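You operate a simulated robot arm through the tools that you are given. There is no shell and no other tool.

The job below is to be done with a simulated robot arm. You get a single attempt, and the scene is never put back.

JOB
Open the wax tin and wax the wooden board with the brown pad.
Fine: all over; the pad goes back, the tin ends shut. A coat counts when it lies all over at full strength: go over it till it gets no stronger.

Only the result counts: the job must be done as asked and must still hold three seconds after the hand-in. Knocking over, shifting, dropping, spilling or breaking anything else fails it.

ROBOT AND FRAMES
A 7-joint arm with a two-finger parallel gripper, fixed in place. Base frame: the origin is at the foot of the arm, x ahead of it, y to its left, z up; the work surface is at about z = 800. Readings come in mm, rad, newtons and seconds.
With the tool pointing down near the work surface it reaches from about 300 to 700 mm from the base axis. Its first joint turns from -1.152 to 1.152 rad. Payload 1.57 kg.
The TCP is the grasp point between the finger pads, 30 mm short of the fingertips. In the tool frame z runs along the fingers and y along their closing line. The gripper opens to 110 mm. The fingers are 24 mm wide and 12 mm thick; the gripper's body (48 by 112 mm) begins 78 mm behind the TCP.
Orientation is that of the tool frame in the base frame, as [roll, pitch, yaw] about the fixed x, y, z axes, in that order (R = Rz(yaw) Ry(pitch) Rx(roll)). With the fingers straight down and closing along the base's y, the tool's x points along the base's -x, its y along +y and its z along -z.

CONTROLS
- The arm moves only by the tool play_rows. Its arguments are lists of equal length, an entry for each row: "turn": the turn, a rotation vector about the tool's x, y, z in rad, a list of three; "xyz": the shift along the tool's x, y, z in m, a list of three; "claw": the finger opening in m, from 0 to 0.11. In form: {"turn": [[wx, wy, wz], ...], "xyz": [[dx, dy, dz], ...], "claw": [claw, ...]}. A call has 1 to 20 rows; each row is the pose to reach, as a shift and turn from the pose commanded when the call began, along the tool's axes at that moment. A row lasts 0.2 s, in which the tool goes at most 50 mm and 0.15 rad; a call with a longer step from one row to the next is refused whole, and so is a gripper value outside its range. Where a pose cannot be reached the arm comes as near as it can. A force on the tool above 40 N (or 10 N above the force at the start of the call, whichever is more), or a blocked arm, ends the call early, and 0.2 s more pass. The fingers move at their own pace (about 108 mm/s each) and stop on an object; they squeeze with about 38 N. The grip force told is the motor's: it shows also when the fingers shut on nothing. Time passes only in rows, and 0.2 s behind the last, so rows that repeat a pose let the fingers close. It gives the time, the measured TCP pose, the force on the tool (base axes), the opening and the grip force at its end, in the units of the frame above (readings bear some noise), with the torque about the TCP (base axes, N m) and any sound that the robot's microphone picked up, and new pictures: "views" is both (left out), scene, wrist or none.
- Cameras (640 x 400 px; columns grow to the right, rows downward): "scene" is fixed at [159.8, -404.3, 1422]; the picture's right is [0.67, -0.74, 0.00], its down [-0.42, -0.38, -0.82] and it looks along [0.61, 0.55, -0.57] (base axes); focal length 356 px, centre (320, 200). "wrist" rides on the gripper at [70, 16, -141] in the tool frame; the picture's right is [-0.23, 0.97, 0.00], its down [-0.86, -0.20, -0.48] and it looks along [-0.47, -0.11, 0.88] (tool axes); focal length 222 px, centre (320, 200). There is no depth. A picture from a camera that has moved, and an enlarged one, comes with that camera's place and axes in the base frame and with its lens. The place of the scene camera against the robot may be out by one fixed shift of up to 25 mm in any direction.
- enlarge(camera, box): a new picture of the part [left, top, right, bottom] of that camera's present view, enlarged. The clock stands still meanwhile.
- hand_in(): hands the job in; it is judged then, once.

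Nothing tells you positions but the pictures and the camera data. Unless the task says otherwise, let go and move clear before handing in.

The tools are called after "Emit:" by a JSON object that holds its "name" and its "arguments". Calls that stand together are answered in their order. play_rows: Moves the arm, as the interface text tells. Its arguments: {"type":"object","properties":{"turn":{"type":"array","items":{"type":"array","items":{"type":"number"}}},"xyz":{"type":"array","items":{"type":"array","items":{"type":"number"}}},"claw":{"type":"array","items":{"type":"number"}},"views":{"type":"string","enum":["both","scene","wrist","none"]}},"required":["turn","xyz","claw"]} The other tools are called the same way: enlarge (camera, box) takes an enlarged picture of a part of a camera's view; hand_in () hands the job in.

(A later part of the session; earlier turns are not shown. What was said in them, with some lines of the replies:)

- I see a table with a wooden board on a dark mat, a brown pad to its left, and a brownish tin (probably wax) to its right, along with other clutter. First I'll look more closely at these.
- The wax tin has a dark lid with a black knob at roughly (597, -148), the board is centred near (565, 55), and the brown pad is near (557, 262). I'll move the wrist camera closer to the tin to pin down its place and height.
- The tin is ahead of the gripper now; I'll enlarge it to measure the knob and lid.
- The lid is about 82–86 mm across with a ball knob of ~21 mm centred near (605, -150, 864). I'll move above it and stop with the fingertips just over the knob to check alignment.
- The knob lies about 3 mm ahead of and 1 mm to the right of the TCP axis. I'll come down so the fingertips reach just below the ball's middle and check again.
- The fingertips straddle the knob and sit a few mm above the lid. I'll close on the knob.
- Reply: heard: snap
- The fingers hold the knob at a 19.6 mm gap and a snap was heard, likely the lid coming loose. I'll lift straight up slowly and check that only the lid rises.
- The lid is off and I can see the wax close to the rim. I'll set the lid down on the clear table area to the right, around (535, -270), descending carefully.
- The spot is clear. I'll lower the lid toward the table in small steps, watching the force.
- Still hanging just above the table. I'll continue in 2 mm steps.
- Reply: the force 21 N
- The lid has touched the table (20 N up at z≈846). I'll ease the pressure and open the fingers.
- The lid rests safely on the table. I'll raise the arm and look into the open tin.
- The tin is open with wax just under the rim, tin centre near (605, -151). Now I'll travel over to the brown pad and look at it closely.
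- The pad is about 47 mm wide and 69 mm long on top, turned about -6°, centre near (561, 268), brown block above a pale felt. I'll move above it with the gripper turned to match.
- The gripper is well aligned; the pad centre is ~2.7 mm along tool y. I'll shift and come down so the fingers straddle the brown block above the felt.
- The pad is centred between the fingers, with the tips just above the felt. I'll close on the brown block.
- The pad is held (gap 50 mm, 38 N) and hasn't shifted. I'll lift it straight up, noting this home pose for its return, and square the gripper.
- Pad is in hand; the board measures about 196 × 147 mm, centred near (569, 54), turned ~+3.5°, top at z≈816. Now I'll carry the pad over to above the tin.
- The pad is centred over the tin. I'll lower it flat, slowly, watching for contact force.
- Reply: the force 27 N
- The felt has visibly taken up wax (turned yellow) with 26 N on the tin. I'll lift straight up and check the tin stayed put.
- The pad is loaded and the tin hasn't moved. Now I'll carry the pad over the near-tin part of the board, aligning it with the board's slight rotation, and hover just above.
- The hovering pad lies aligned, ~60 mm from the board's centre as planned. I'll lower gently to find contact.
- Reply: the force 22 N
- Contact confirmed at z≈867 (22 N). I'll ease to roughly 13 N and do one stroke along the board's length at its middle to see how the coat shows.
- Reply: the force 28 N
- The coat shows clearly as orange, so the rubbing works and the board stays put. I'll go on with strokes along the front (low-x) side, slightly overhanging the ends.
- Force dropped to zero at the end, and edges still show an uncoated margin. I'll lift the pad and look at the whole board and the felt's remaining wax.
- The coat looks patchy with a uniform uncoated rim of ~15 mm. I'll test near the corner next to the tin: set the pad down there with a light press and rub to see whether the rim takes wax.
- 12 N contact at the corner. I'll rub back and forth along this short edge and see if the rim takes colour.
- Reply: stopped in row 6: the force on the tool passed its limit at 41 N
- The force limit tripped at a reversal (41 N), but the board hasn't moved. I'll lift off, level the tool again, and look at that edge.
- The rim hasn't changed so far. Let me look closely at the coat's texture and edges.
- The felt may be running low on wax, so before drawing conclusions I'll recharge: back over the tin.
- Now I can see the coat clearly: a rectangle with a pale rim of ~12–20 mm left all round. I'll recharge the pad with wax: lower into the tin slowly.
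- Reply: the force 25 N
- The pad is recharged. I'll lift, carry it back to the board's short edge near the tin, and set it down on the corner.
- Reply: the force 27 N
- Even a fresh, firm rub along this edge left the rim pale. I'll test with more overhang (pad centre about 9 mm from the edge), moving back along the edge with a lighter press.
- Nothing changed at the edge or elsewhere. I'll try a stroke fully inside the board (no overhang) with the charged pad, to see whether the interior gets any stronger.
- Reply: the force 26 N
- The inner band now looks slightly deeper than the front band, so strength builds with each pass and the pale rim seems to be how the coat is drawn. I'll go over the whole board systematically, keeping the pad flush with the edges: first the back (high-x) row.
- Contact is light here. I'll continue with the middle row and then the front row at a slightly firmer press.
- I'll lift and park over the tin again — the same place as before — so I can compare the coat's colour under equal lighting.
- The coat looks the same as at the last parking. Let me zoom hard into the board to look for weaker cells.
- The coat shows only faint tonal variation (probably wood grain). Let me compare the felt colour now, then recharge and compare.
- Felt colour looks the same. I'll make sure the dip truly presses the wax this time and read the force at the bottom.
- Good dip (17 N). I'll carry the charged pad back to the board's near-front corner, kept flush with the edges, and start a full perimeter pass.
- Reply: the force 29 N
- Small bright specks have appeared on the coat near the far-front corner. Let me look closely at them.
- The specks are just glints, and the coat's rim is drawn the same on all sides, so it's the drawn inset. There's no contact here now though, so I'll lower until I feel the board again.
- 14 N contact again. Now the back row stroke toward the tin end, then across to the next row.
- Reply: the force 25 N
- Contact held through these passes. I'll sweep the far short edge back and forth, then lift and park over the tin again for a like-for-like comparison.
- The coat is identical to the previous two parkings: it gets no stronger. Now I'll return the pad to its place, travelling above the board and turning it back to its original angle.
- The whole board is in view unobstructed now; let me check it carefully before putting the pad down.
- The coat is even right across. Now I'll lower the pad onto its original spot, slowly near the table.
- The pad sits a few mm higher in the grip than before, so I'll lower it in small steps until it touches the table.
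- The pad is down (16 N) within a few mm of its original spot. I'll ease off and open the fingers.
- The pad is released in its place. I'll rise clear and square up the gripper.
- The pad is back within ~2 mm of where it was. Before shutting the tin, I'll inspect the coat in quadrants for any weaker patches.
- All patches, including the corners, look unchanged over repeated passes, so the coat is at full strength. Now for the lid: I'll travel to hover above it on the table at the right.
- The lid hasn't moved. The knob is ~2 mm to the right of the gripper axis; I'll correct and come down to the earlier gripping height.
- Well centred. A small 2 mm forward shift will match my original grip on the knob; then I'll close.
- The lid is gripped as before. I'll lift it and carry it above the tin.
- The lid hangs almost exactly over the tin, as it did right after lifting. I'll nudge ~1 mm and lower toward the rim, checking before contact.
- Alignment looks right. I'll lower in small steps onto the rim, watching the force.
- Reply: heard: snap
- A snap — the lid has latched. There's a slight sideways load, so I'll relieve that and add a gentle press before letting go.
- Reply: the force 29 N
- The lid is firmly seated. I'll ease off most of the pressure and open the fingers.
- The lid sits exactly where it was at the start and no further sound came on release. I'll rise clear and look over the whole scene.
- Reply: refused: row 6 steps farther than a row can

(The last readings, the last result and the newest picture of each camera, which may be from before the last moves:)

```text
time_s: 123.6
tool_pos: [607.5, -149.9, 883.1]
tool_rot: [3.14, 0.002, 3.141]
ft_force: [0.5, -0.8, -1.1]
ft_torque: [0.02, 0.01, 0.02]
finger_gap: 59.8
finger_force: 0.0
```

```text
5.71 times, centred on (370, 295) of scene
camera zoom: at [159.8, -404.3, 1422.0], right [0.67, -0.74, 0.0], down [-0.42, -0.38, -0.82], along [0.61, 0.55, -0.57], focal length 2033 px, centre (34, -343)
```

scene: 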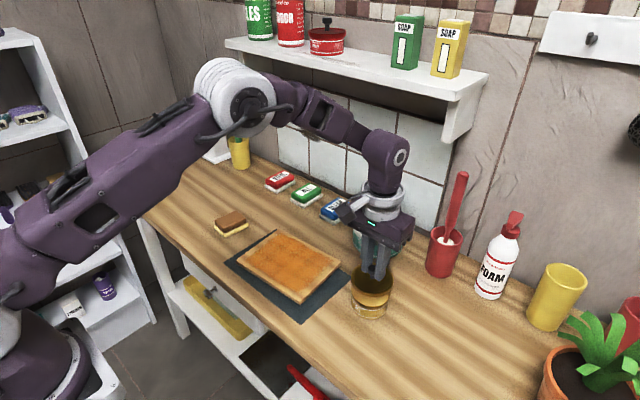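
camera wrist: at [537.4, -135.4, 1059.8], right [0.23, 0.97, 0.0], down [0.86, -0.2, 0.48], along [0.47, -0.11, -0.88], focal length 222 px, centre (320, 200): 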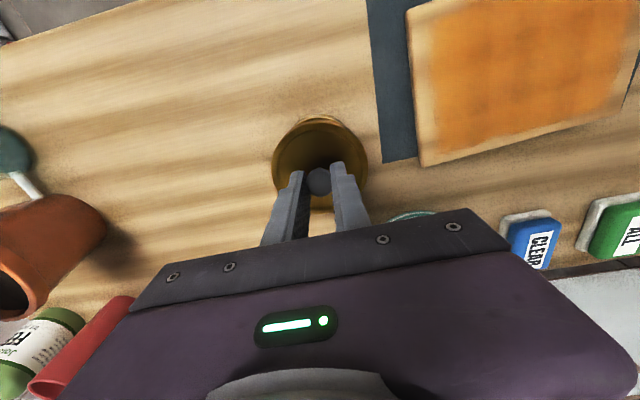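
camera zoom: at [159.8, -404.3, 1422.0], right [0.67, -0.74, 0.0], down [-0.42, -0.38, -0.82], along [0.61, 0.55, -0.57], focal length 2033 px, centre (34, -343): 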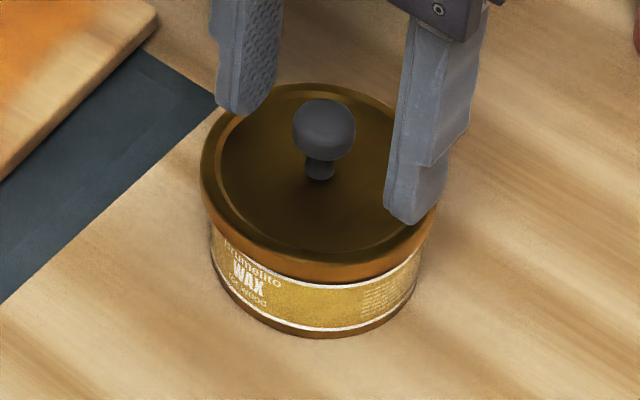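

The step was refused, so nothing moved. The lid looks seated; to be sure it's fully shut I'll rise, close the fingers, and press lightly straight down on the knob.

Emit:
{"name": "play_rows", "arguments": {"turn": [[0, 0, 0], [0, 0, 0], [0, 0, 0], [0, 0, 0], [0, 0, 0], [0, 0, 0]], "xyz": [[0, 0, -0.01], [0, 0, -0.03], [0, 0, -0.05], [0.0032, 0.0016, -0.05], [0.0032, 0.0016, -0.05], [0.0032, 0.0016, -0.045]], "claw": [0.06, 0.06, 0.06, 0.03, 0.0, 0.0]}}

Emit:
{"name": "enlarge", "arguments": {"camera": "scene", "box": [330, 250, 410, 330]}}

Emit:
{"name": "enlarge", "arguments": {"camera": "wrist", "box": [220, 80, 420, 225]}}

```text
time_s: 125.0
tool_pos: [605.3, -148.5, 928.0]
tool_rot: [3.14, 0.0, 3.14]
ft_force: [0.4, 0.7, -0.2]
ft_torque: [0.01, 0.01, -0.04]
finger_gap: 0.1
finger_force: 21.7
camera wrist: at [534.0, -133.6, 1069.3], right [0.23, 0.97, 0.0], down [0.86, -0.2, 0.48], along [0.47, -0.11, -0.88], focal length 222 px, centre (320, 200)
```

scene: 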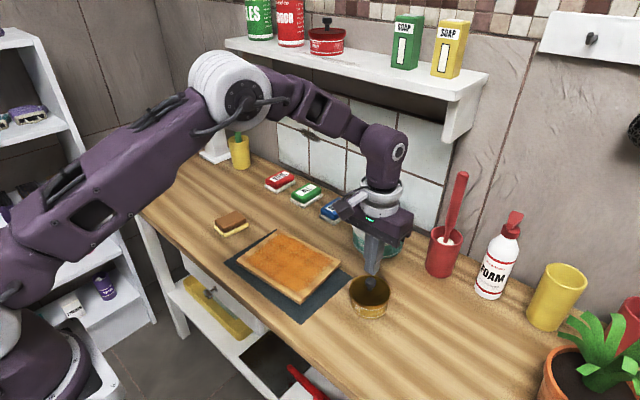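
wrist: 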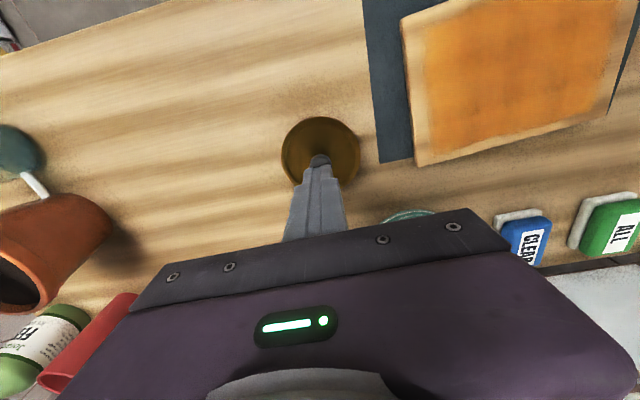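

```text
5.00 times, centred on (370, 290) of scene
camera zoom: at [159.8, -404.3, 1422.0], right [0.67, -0.74, 0.0], down [-0.42, -0.38, -0.82], along [0.61, 0.55, -0.57], focal length 1779 px, centre (70, -250)
```

zoom: 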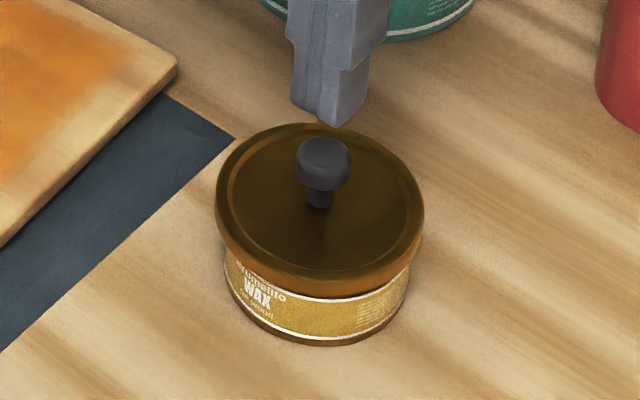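

```text
2.76 times, centred on (320, 152) of wrist
camera zoom: at [534.0, -133.6, 1069.3], right [0.23, 0.97, 0.0], down [0.86, -0.2, 0.48], along [0.47, -0.11, -0.88], focal length 613 px, centre (320, 331)
```

zoom: 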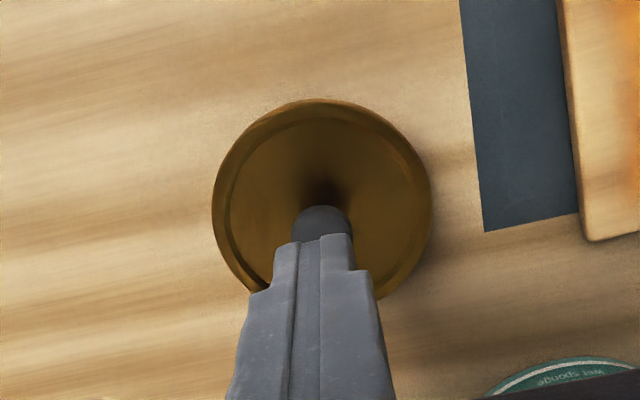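

The lid sits level and latched. I'll press gently down on the knob's top to confirm.

Emit:
{"name": "play_rows", "arguments": {"turn": [[0, 0, 0], [0, 0, 0], [0, 0, 0], [0, 0, 0]], "xyz": [[0.001, 0, 0.006], [0.001, 0, 0.011], [0.001, 0, 0.014], [0.001, 0, 0.016]], "claw": [0.0, 0.0, 0.0, 0.0], "views": "none"}}

Emit:
{"name": "enlarge", "arguments": {"camera": "scene", "box": [330, 250, 410, 330]}}

```text
time_s: 126.0
tool_pos: [604.5, -147.5, 912.5]
tool_rot: [3.14, 0.0, -3.139]
ft_force: [-0.2, 0.6, 0.1]
ft_torque: [0.0, 0.03, 0.02]
finger_gap: 0.0
finger_force: 21.2
```

```text
5.00 times, centred on (370, 290) of scene
camera zoom: at [159.8, -404.3, 1422.0], right [0.67, -0.74, 0.0], down [-0.42, -0.38, -0.82], along [0.61, 0.55, -0.57], focal length 1779 px, centre (70, -250)
```

zoom: 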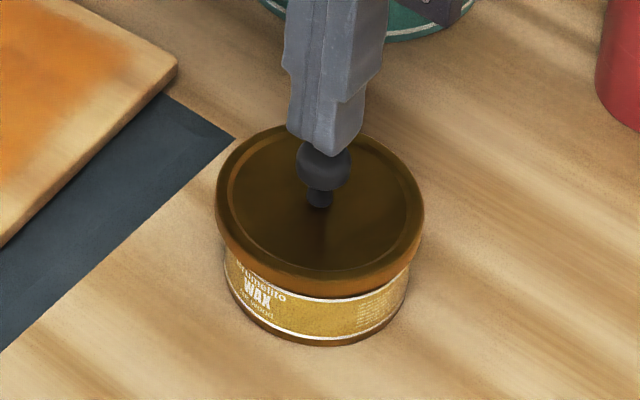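

Emit:
{"name": "play_rows", "arguments": {"turn": [[0, 0, 0], [0, 0, 0], [0, 0, 0], [0, 0, 0]], "xyz": [[0, 0, 0.001], [0, 0, 0.002], [0, 0, 0.003], [0, 0, 0.004]], "claw": [0.0, 0.0, 0.0, 0.0], "views": "none"}}

Emit:
{"name": "enlarge", "arguments": {"camera": "scene", "box": [330, 250, 410, 330]}}

```text
time_s: 127.0
tool_pos: [603.4, -147.6, 907.9]
tool_rot: [3.14, 0.001, -3.141]
ft_force: [0.8, 0.8, -0.1]
ft_torque: [0.0, -0.04, 0.02]
finger_gap: 0.0
finger_force: 21.1
```

```text
5.00 times, centred on (370, 290) of scene
camera zoom: at [159.8, -404.3, 1422.0], right [0.67, -0.74, 0.0], down [-0.42, -0.38, -0.82], along [0.61, 0.55, -0.57], focal length 1779 px, centre (70, -250)
```

zoom: 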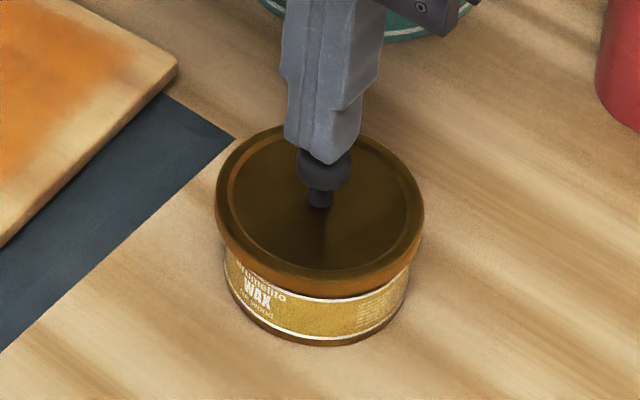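

Emit:
{"name": "play_rows", "arguments": {"turn": [[0, 0, 0], [0, 0, 0], [0, 0, 0]], "xyz": [[0, 0, 0.001], [0, 0, 0.002], [0, 0, 0.003]], "claw": [0.0, 0.0, 0.0], "views": "none"}}

Emit:
{"name": "enlarge", "arguments": {"camera": "scene", "box": [330, 250, 410, 330]}}

```text
time_s: 127.8
tool_pos: [602.7, -148.6, 904.8]
tool_rot: [3.14, 0.002, -3.141]
ft_force: [0.1, 0.2, 0.0]
ft_torque: [0.03, 0.01, 0.04]
finger_gap: 0.3
finger_force: 21.2
```

```text
5.00 times, centred on (370, 290) of scene
camera zoom: at [159.8, -404.3, 1422.0], right [0.67, -0.74, 0.0], down [-0.42, -0.38, -0.82], along [0.61, 0.55, -0.57], focal length 1779 px, centre (70, -250)
```

zoom: 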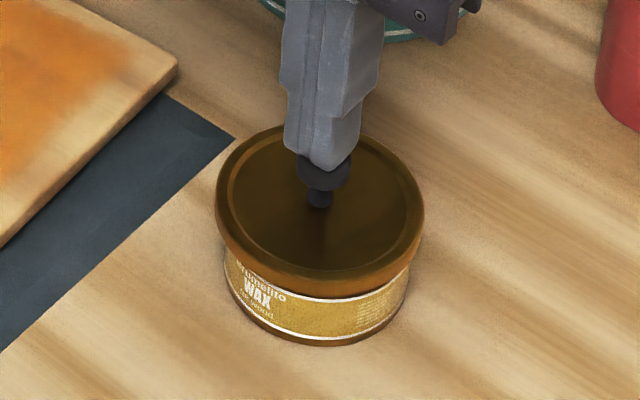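

Emit:
{"name": "enlarge", "arguments": {"camera": "wrist", "box": [240, 100, 400, 225]}}

Emit:
{"name": "enlarge", "arguments": {"camera": "scene", "box": [350, 260, 390, 300]}}

```text
3.20 times, centred on (320, 162) of wrist
camera zoom: at [532.8, -133.3, 1045.9], right [0.23, 0.97, 0.0], down [0.86, -0.2, 0.48], along [0.47, -0.11, -0.88], focal length 711 px, centre (320, 320)
```

zoom: 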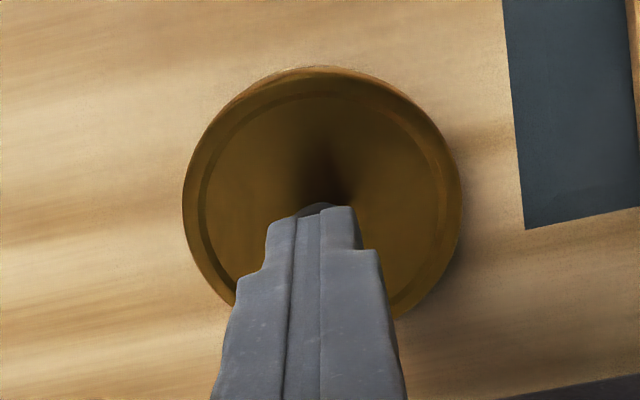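

```text
10.00 times, centred on (370, 280) of scene
camera zoom: at [159.8, -404.3, 1422.0], right [0.67, -0.74, 0.0], down [-0.42, -0.38, -0.82], along [0.61, 0.55, -0.57], focal length 3558 px, centre (-180, -600)
```

zoom: 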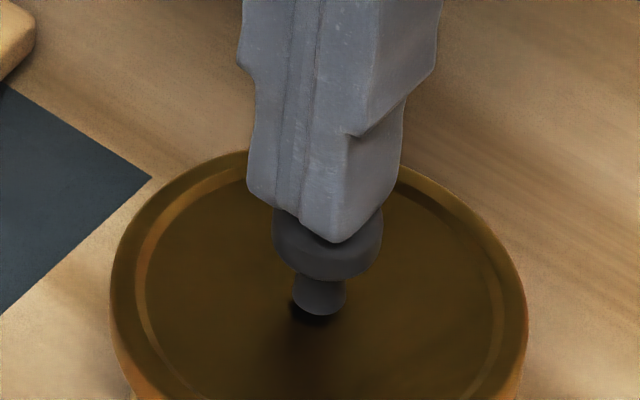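

Emit:
{"name": "play_rows", "arguments": {"turn": [[0, 0, 0], [0, 0, 0], [0, 0, 0]], "xyz": [[0, 0, 0.0007], [0, 0, 0.0014], [0, 0, 0.002]], "claw": [0.0, 0.0, 0.0], "views": "none"}}

Emit:
{"name": "enlarge", "arguments": {"camera": "scene", "box": [330, 250, 410, 330]}}

```text
time_s: 128.6
tool_pos: [604.5, -148.6, 902.7]
tool_rot: [3.141, 0.001, -3.141]
ft_force: [0.1, 0.4, -0.6]
ft_torque: [0.0, 0.03, -0.02]
finger_gap: 0.1
finger_force: 21.9
```

```text
5.00 times, centred on (370, 290) of scene
camera zoom: at [159.8, -404.3, 1422.0], right [0.67, -0.74, 0.0], down [-0.42, -0.38, -0.82], along [0.61, 0.55, -0.57], focal length 1779 px, centre (70, -250)
```

zoom: 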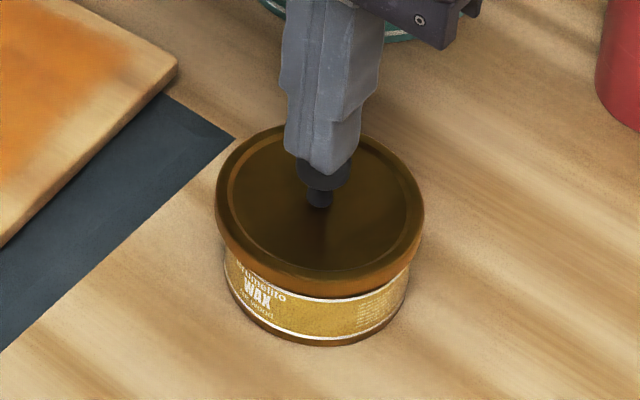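

Emit:
{"name": "play_rows", "arguments": {"turn": [[0, 0, 0], [0, 0, 0], [0, 0, 0]], "xyz": [[0, 0, 0.0007], [0, 0, 0.0014], [0, 0, 0.002]], "claw": [0.0, 0.0, 0.0], "views": "none"}}

Emit:
{"name": "enlarge", "arguments": {"camera": "scene", "box": [330, 250, 410, 330]}}

```text
time_s: 129.4
tool_pos: [604.4, -148.7, 900.0]
tool_rot: [3.14, 0.0, -3.142]
ft_force: [-0.1, 0.1, 0.8]
ft_torque: [0.02, 0.01, 0.01]
finger_gap: 0.0
finger_force: 20.9
```

```text
5.00 times, centred on (370, 290) of scene
camera zoom: at [159.7, -404.2, 1422.0], right [0.67, -0.74, 0.0], down [-0.42, -0.38, -0.82], along [0.61, 0.55, -0.57], focal length 1779 px, centre (70, -250)
```

zoom: 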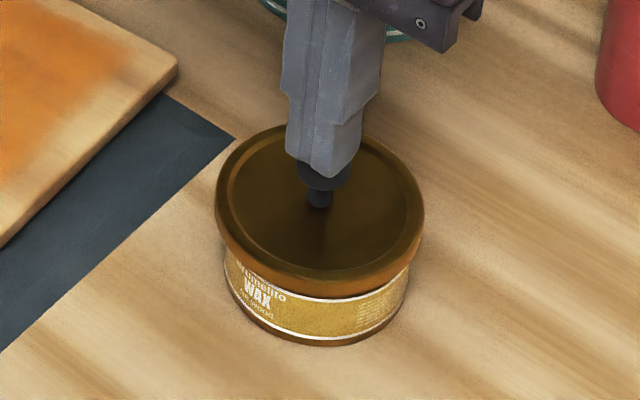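

Emit:
{"name": "play_rows", "arguments": {"turn": [[0, 0, 0], [0, 0, 0], [0, 0, 0]], "xyz": [[0, 0, 0.0005], [0, 0, 0.001], [0, 0, 0.0014]], "claw": [0.0, 0.0, 0.0], "views": "none"}}

Emit:
{"name": "enlarge", "arguments": {"camera": "scene", "box": [330, 250, 410, 330]}}

```text
time_s: 130.2
tool_pos: [604.7, -148.6, 900.0]
tool_rot: [3.141, 0.002, 3.141]
ft_force: [2.7, 0.6, 17.2]
ft_torque: [0.08, -0.12, 0.01]
finger_gap: 0.0
finger_force: 21.2
```

```text
5.00 times, centred on (370, 290) of scene
camera zoom: at [159.5, -404.1, 1422.0], right [0.67, -0.74, 0.0], down [-0.42, -0.38, -0.82], along [0.61, 0.55, -0.57], focal length 1779 px, centre (70, -250)
```

zoom: 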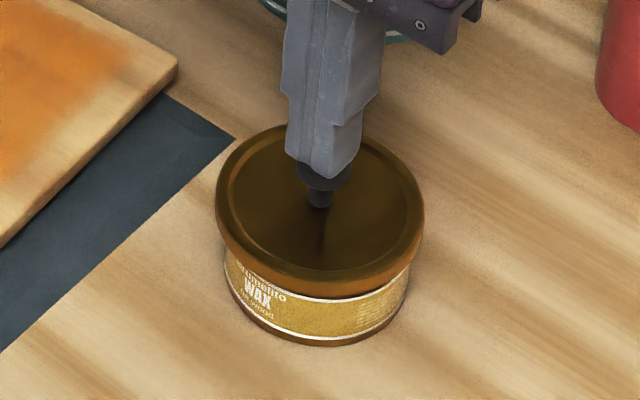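

17 N of press produced no movement and no further snap: the lid is fully shut. I'll rise straight up and retreat clear.

Emit:
{"name": "play_rows", "arguments": {"turn": [[0, 0, 0], [0, 0, 0], [0, 0, 0], [0, 0, 0], [0, 0, 0], [0, 0, 0], [0, 0, 0], [0, 0, 0], [0, 0, 0], [0, 0, 0], [0, 0, 0], [0, 0, 0]], "xyz": [[0, 0, -0.004], [0, 0, -0.02], [0, 0, -0.05], [0, 0, -0.085], [0.015, 0.003, -0.12], [0.035, 0.006, -0.15], [0.06, 0.01, -0.18], [0.085, 0.015, -0.205], [0.11, 0.02, -0.23], [0.135, 0.025, -0.25], [0.155, 0.028, -0.257], [0.16, 0.03, -0.258]], "claw": [0.0, 0.0, 0.0, 0.0, 0.03, 0.06, 0.09, 0.11, 0.11, 0.11, 0.11, 0.11]}}

Emit:
{"name": "enlarge", "arguments": {"camera": "scene", "box": [190, 180, 430, 330]}}

Emit:
{"name": "enlarge", "arguments": {"camera": "wrist", "box": [280, 80, 560, 255]}}

Emit:
{"name": "enlarge", "arguments": {"camera": "scene", "box": [330, 260, 410, 330]}}

```text
time_s: 132.8
tool_pos: [443.4, -117.9, 1157.1]
tool_rot: [3.14, 0.001, 3.141]
ft_force: [0.0, -0.4, -0.2]
ft_torque: [0.0, -0.01, -0.02]
finger_gap: 110.2
finger_force: 0.0
camera wrist: at [373.6, -102.8, 1298.3], right [0.23, 0.97, 0.0], down [0.86, -0.2, 0.48], along [0.47, -0.11, -0.88], focal length 222 px, centre (320, 200)
```

scene: 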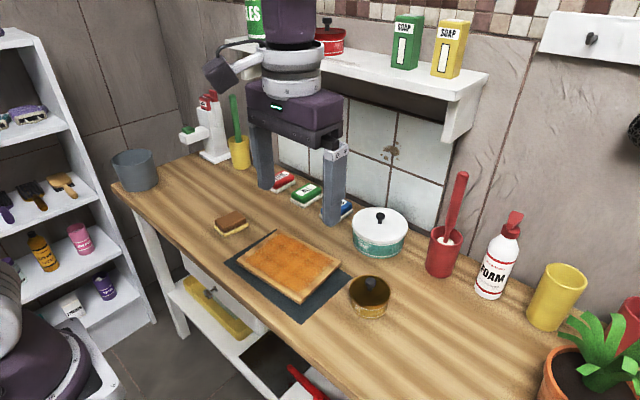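
wrist: 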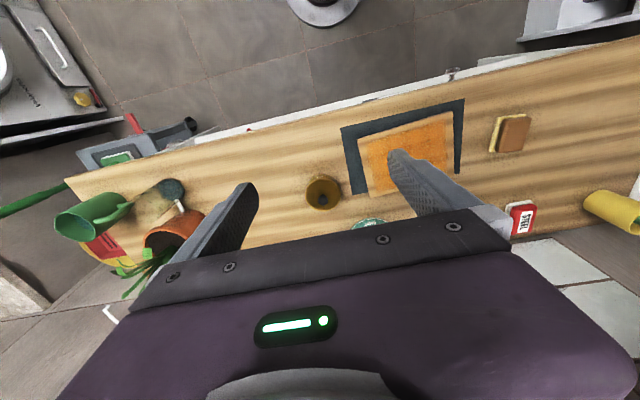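

```text
2.67 times, centred on (310, 255) of scene
camera zoom: at [159.8, -404.3, 1422.0], right [0.67, -0.74, 0.0], down [-0.42, -0.38, -0.82], along [0.61, 0.55, -0.57], focal length 949 px, centre (347, 53)
```

zoom: 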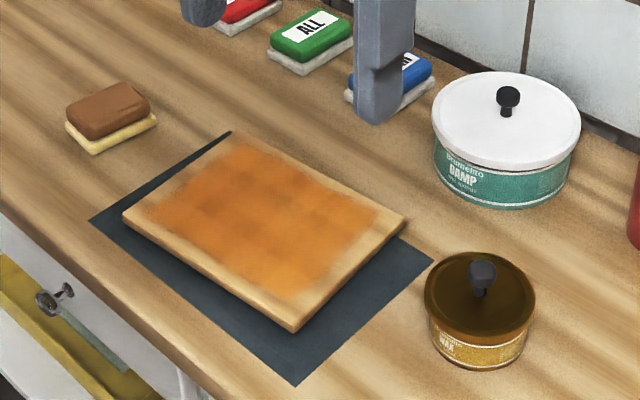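

```text
2.29 times, centred on (420, 168) of wrist
camera zoom: at [373.6, -102.8, 1298.3], right [0.23, 0.97, 0.0], down [0.86, -0.2, 0.48], along [0.47, -0.11, -0.88], focal length 508 px, centre (91, 274)
```

zoom: 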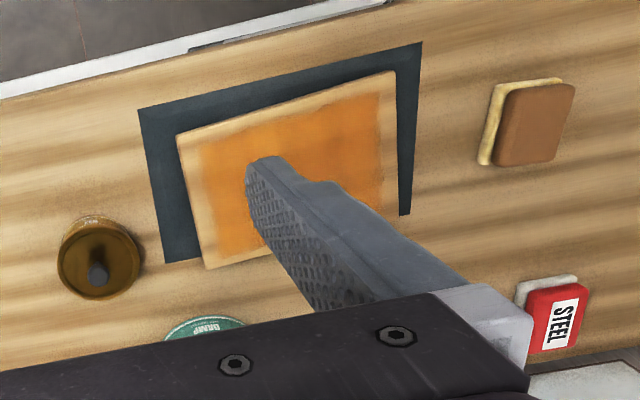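

```text
5.71 times, centred on (370, 295) of scene
camera zoom: at [159.8, -404.3, 1422.0], right [0.67, -0.74, 0.0], down [-0.42, -0.38, -0.82], along [0.61, 0.55, -0.57], focal length 2033 px, centre (34, -343)
```

zoom: 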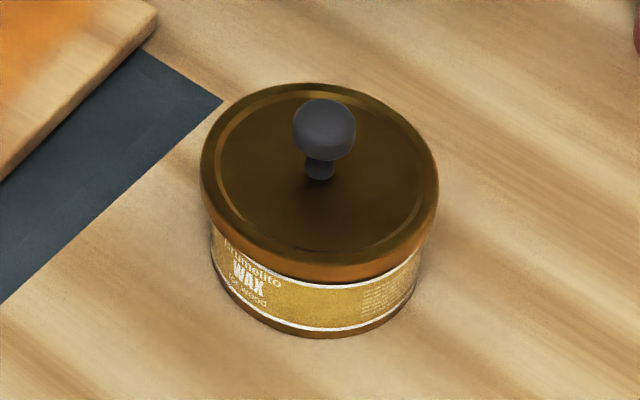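

Everything is in place: the board carries an even coat that no longer deepens, the brown pad is back on its spot, the tin is shut at its original position, and nothing else has moved. The arm is clear, so I'm handing in.

Emit:
{"name": "hand_in", "arguments": {}}

```text
The job is handed in.
```

The job is handed in: the board is waxed, the pad is back and the tin is shut. I don't know how it was judged.

- **Coat:** I charged the pad three times and went over the whole board until the colour stopped changing between checks. A pale rim about 12–20 mm wide still shows all round. It did not change even when I rubbed flush with the edges and beyond them. The first single stroke already coloured well past the pad's own width. From that I took the rim to be how the coat is drawn rather than bare wood, but I could not confirm it.
- **Pad:** it is back within about 2–3 mm of where it started, at the same angle.
- **Tin:** the lid snapped on, and a 17 N press on the knob afterwards moved nothing. The lid sits about 1–1.5 mm off its original centre.
- **Everything else:** in the before-and-after pictures the board and tin had not shifted, and I saw nothing else moved. The call that hit the force limit (41 N, during rubbing) did not move the board either.
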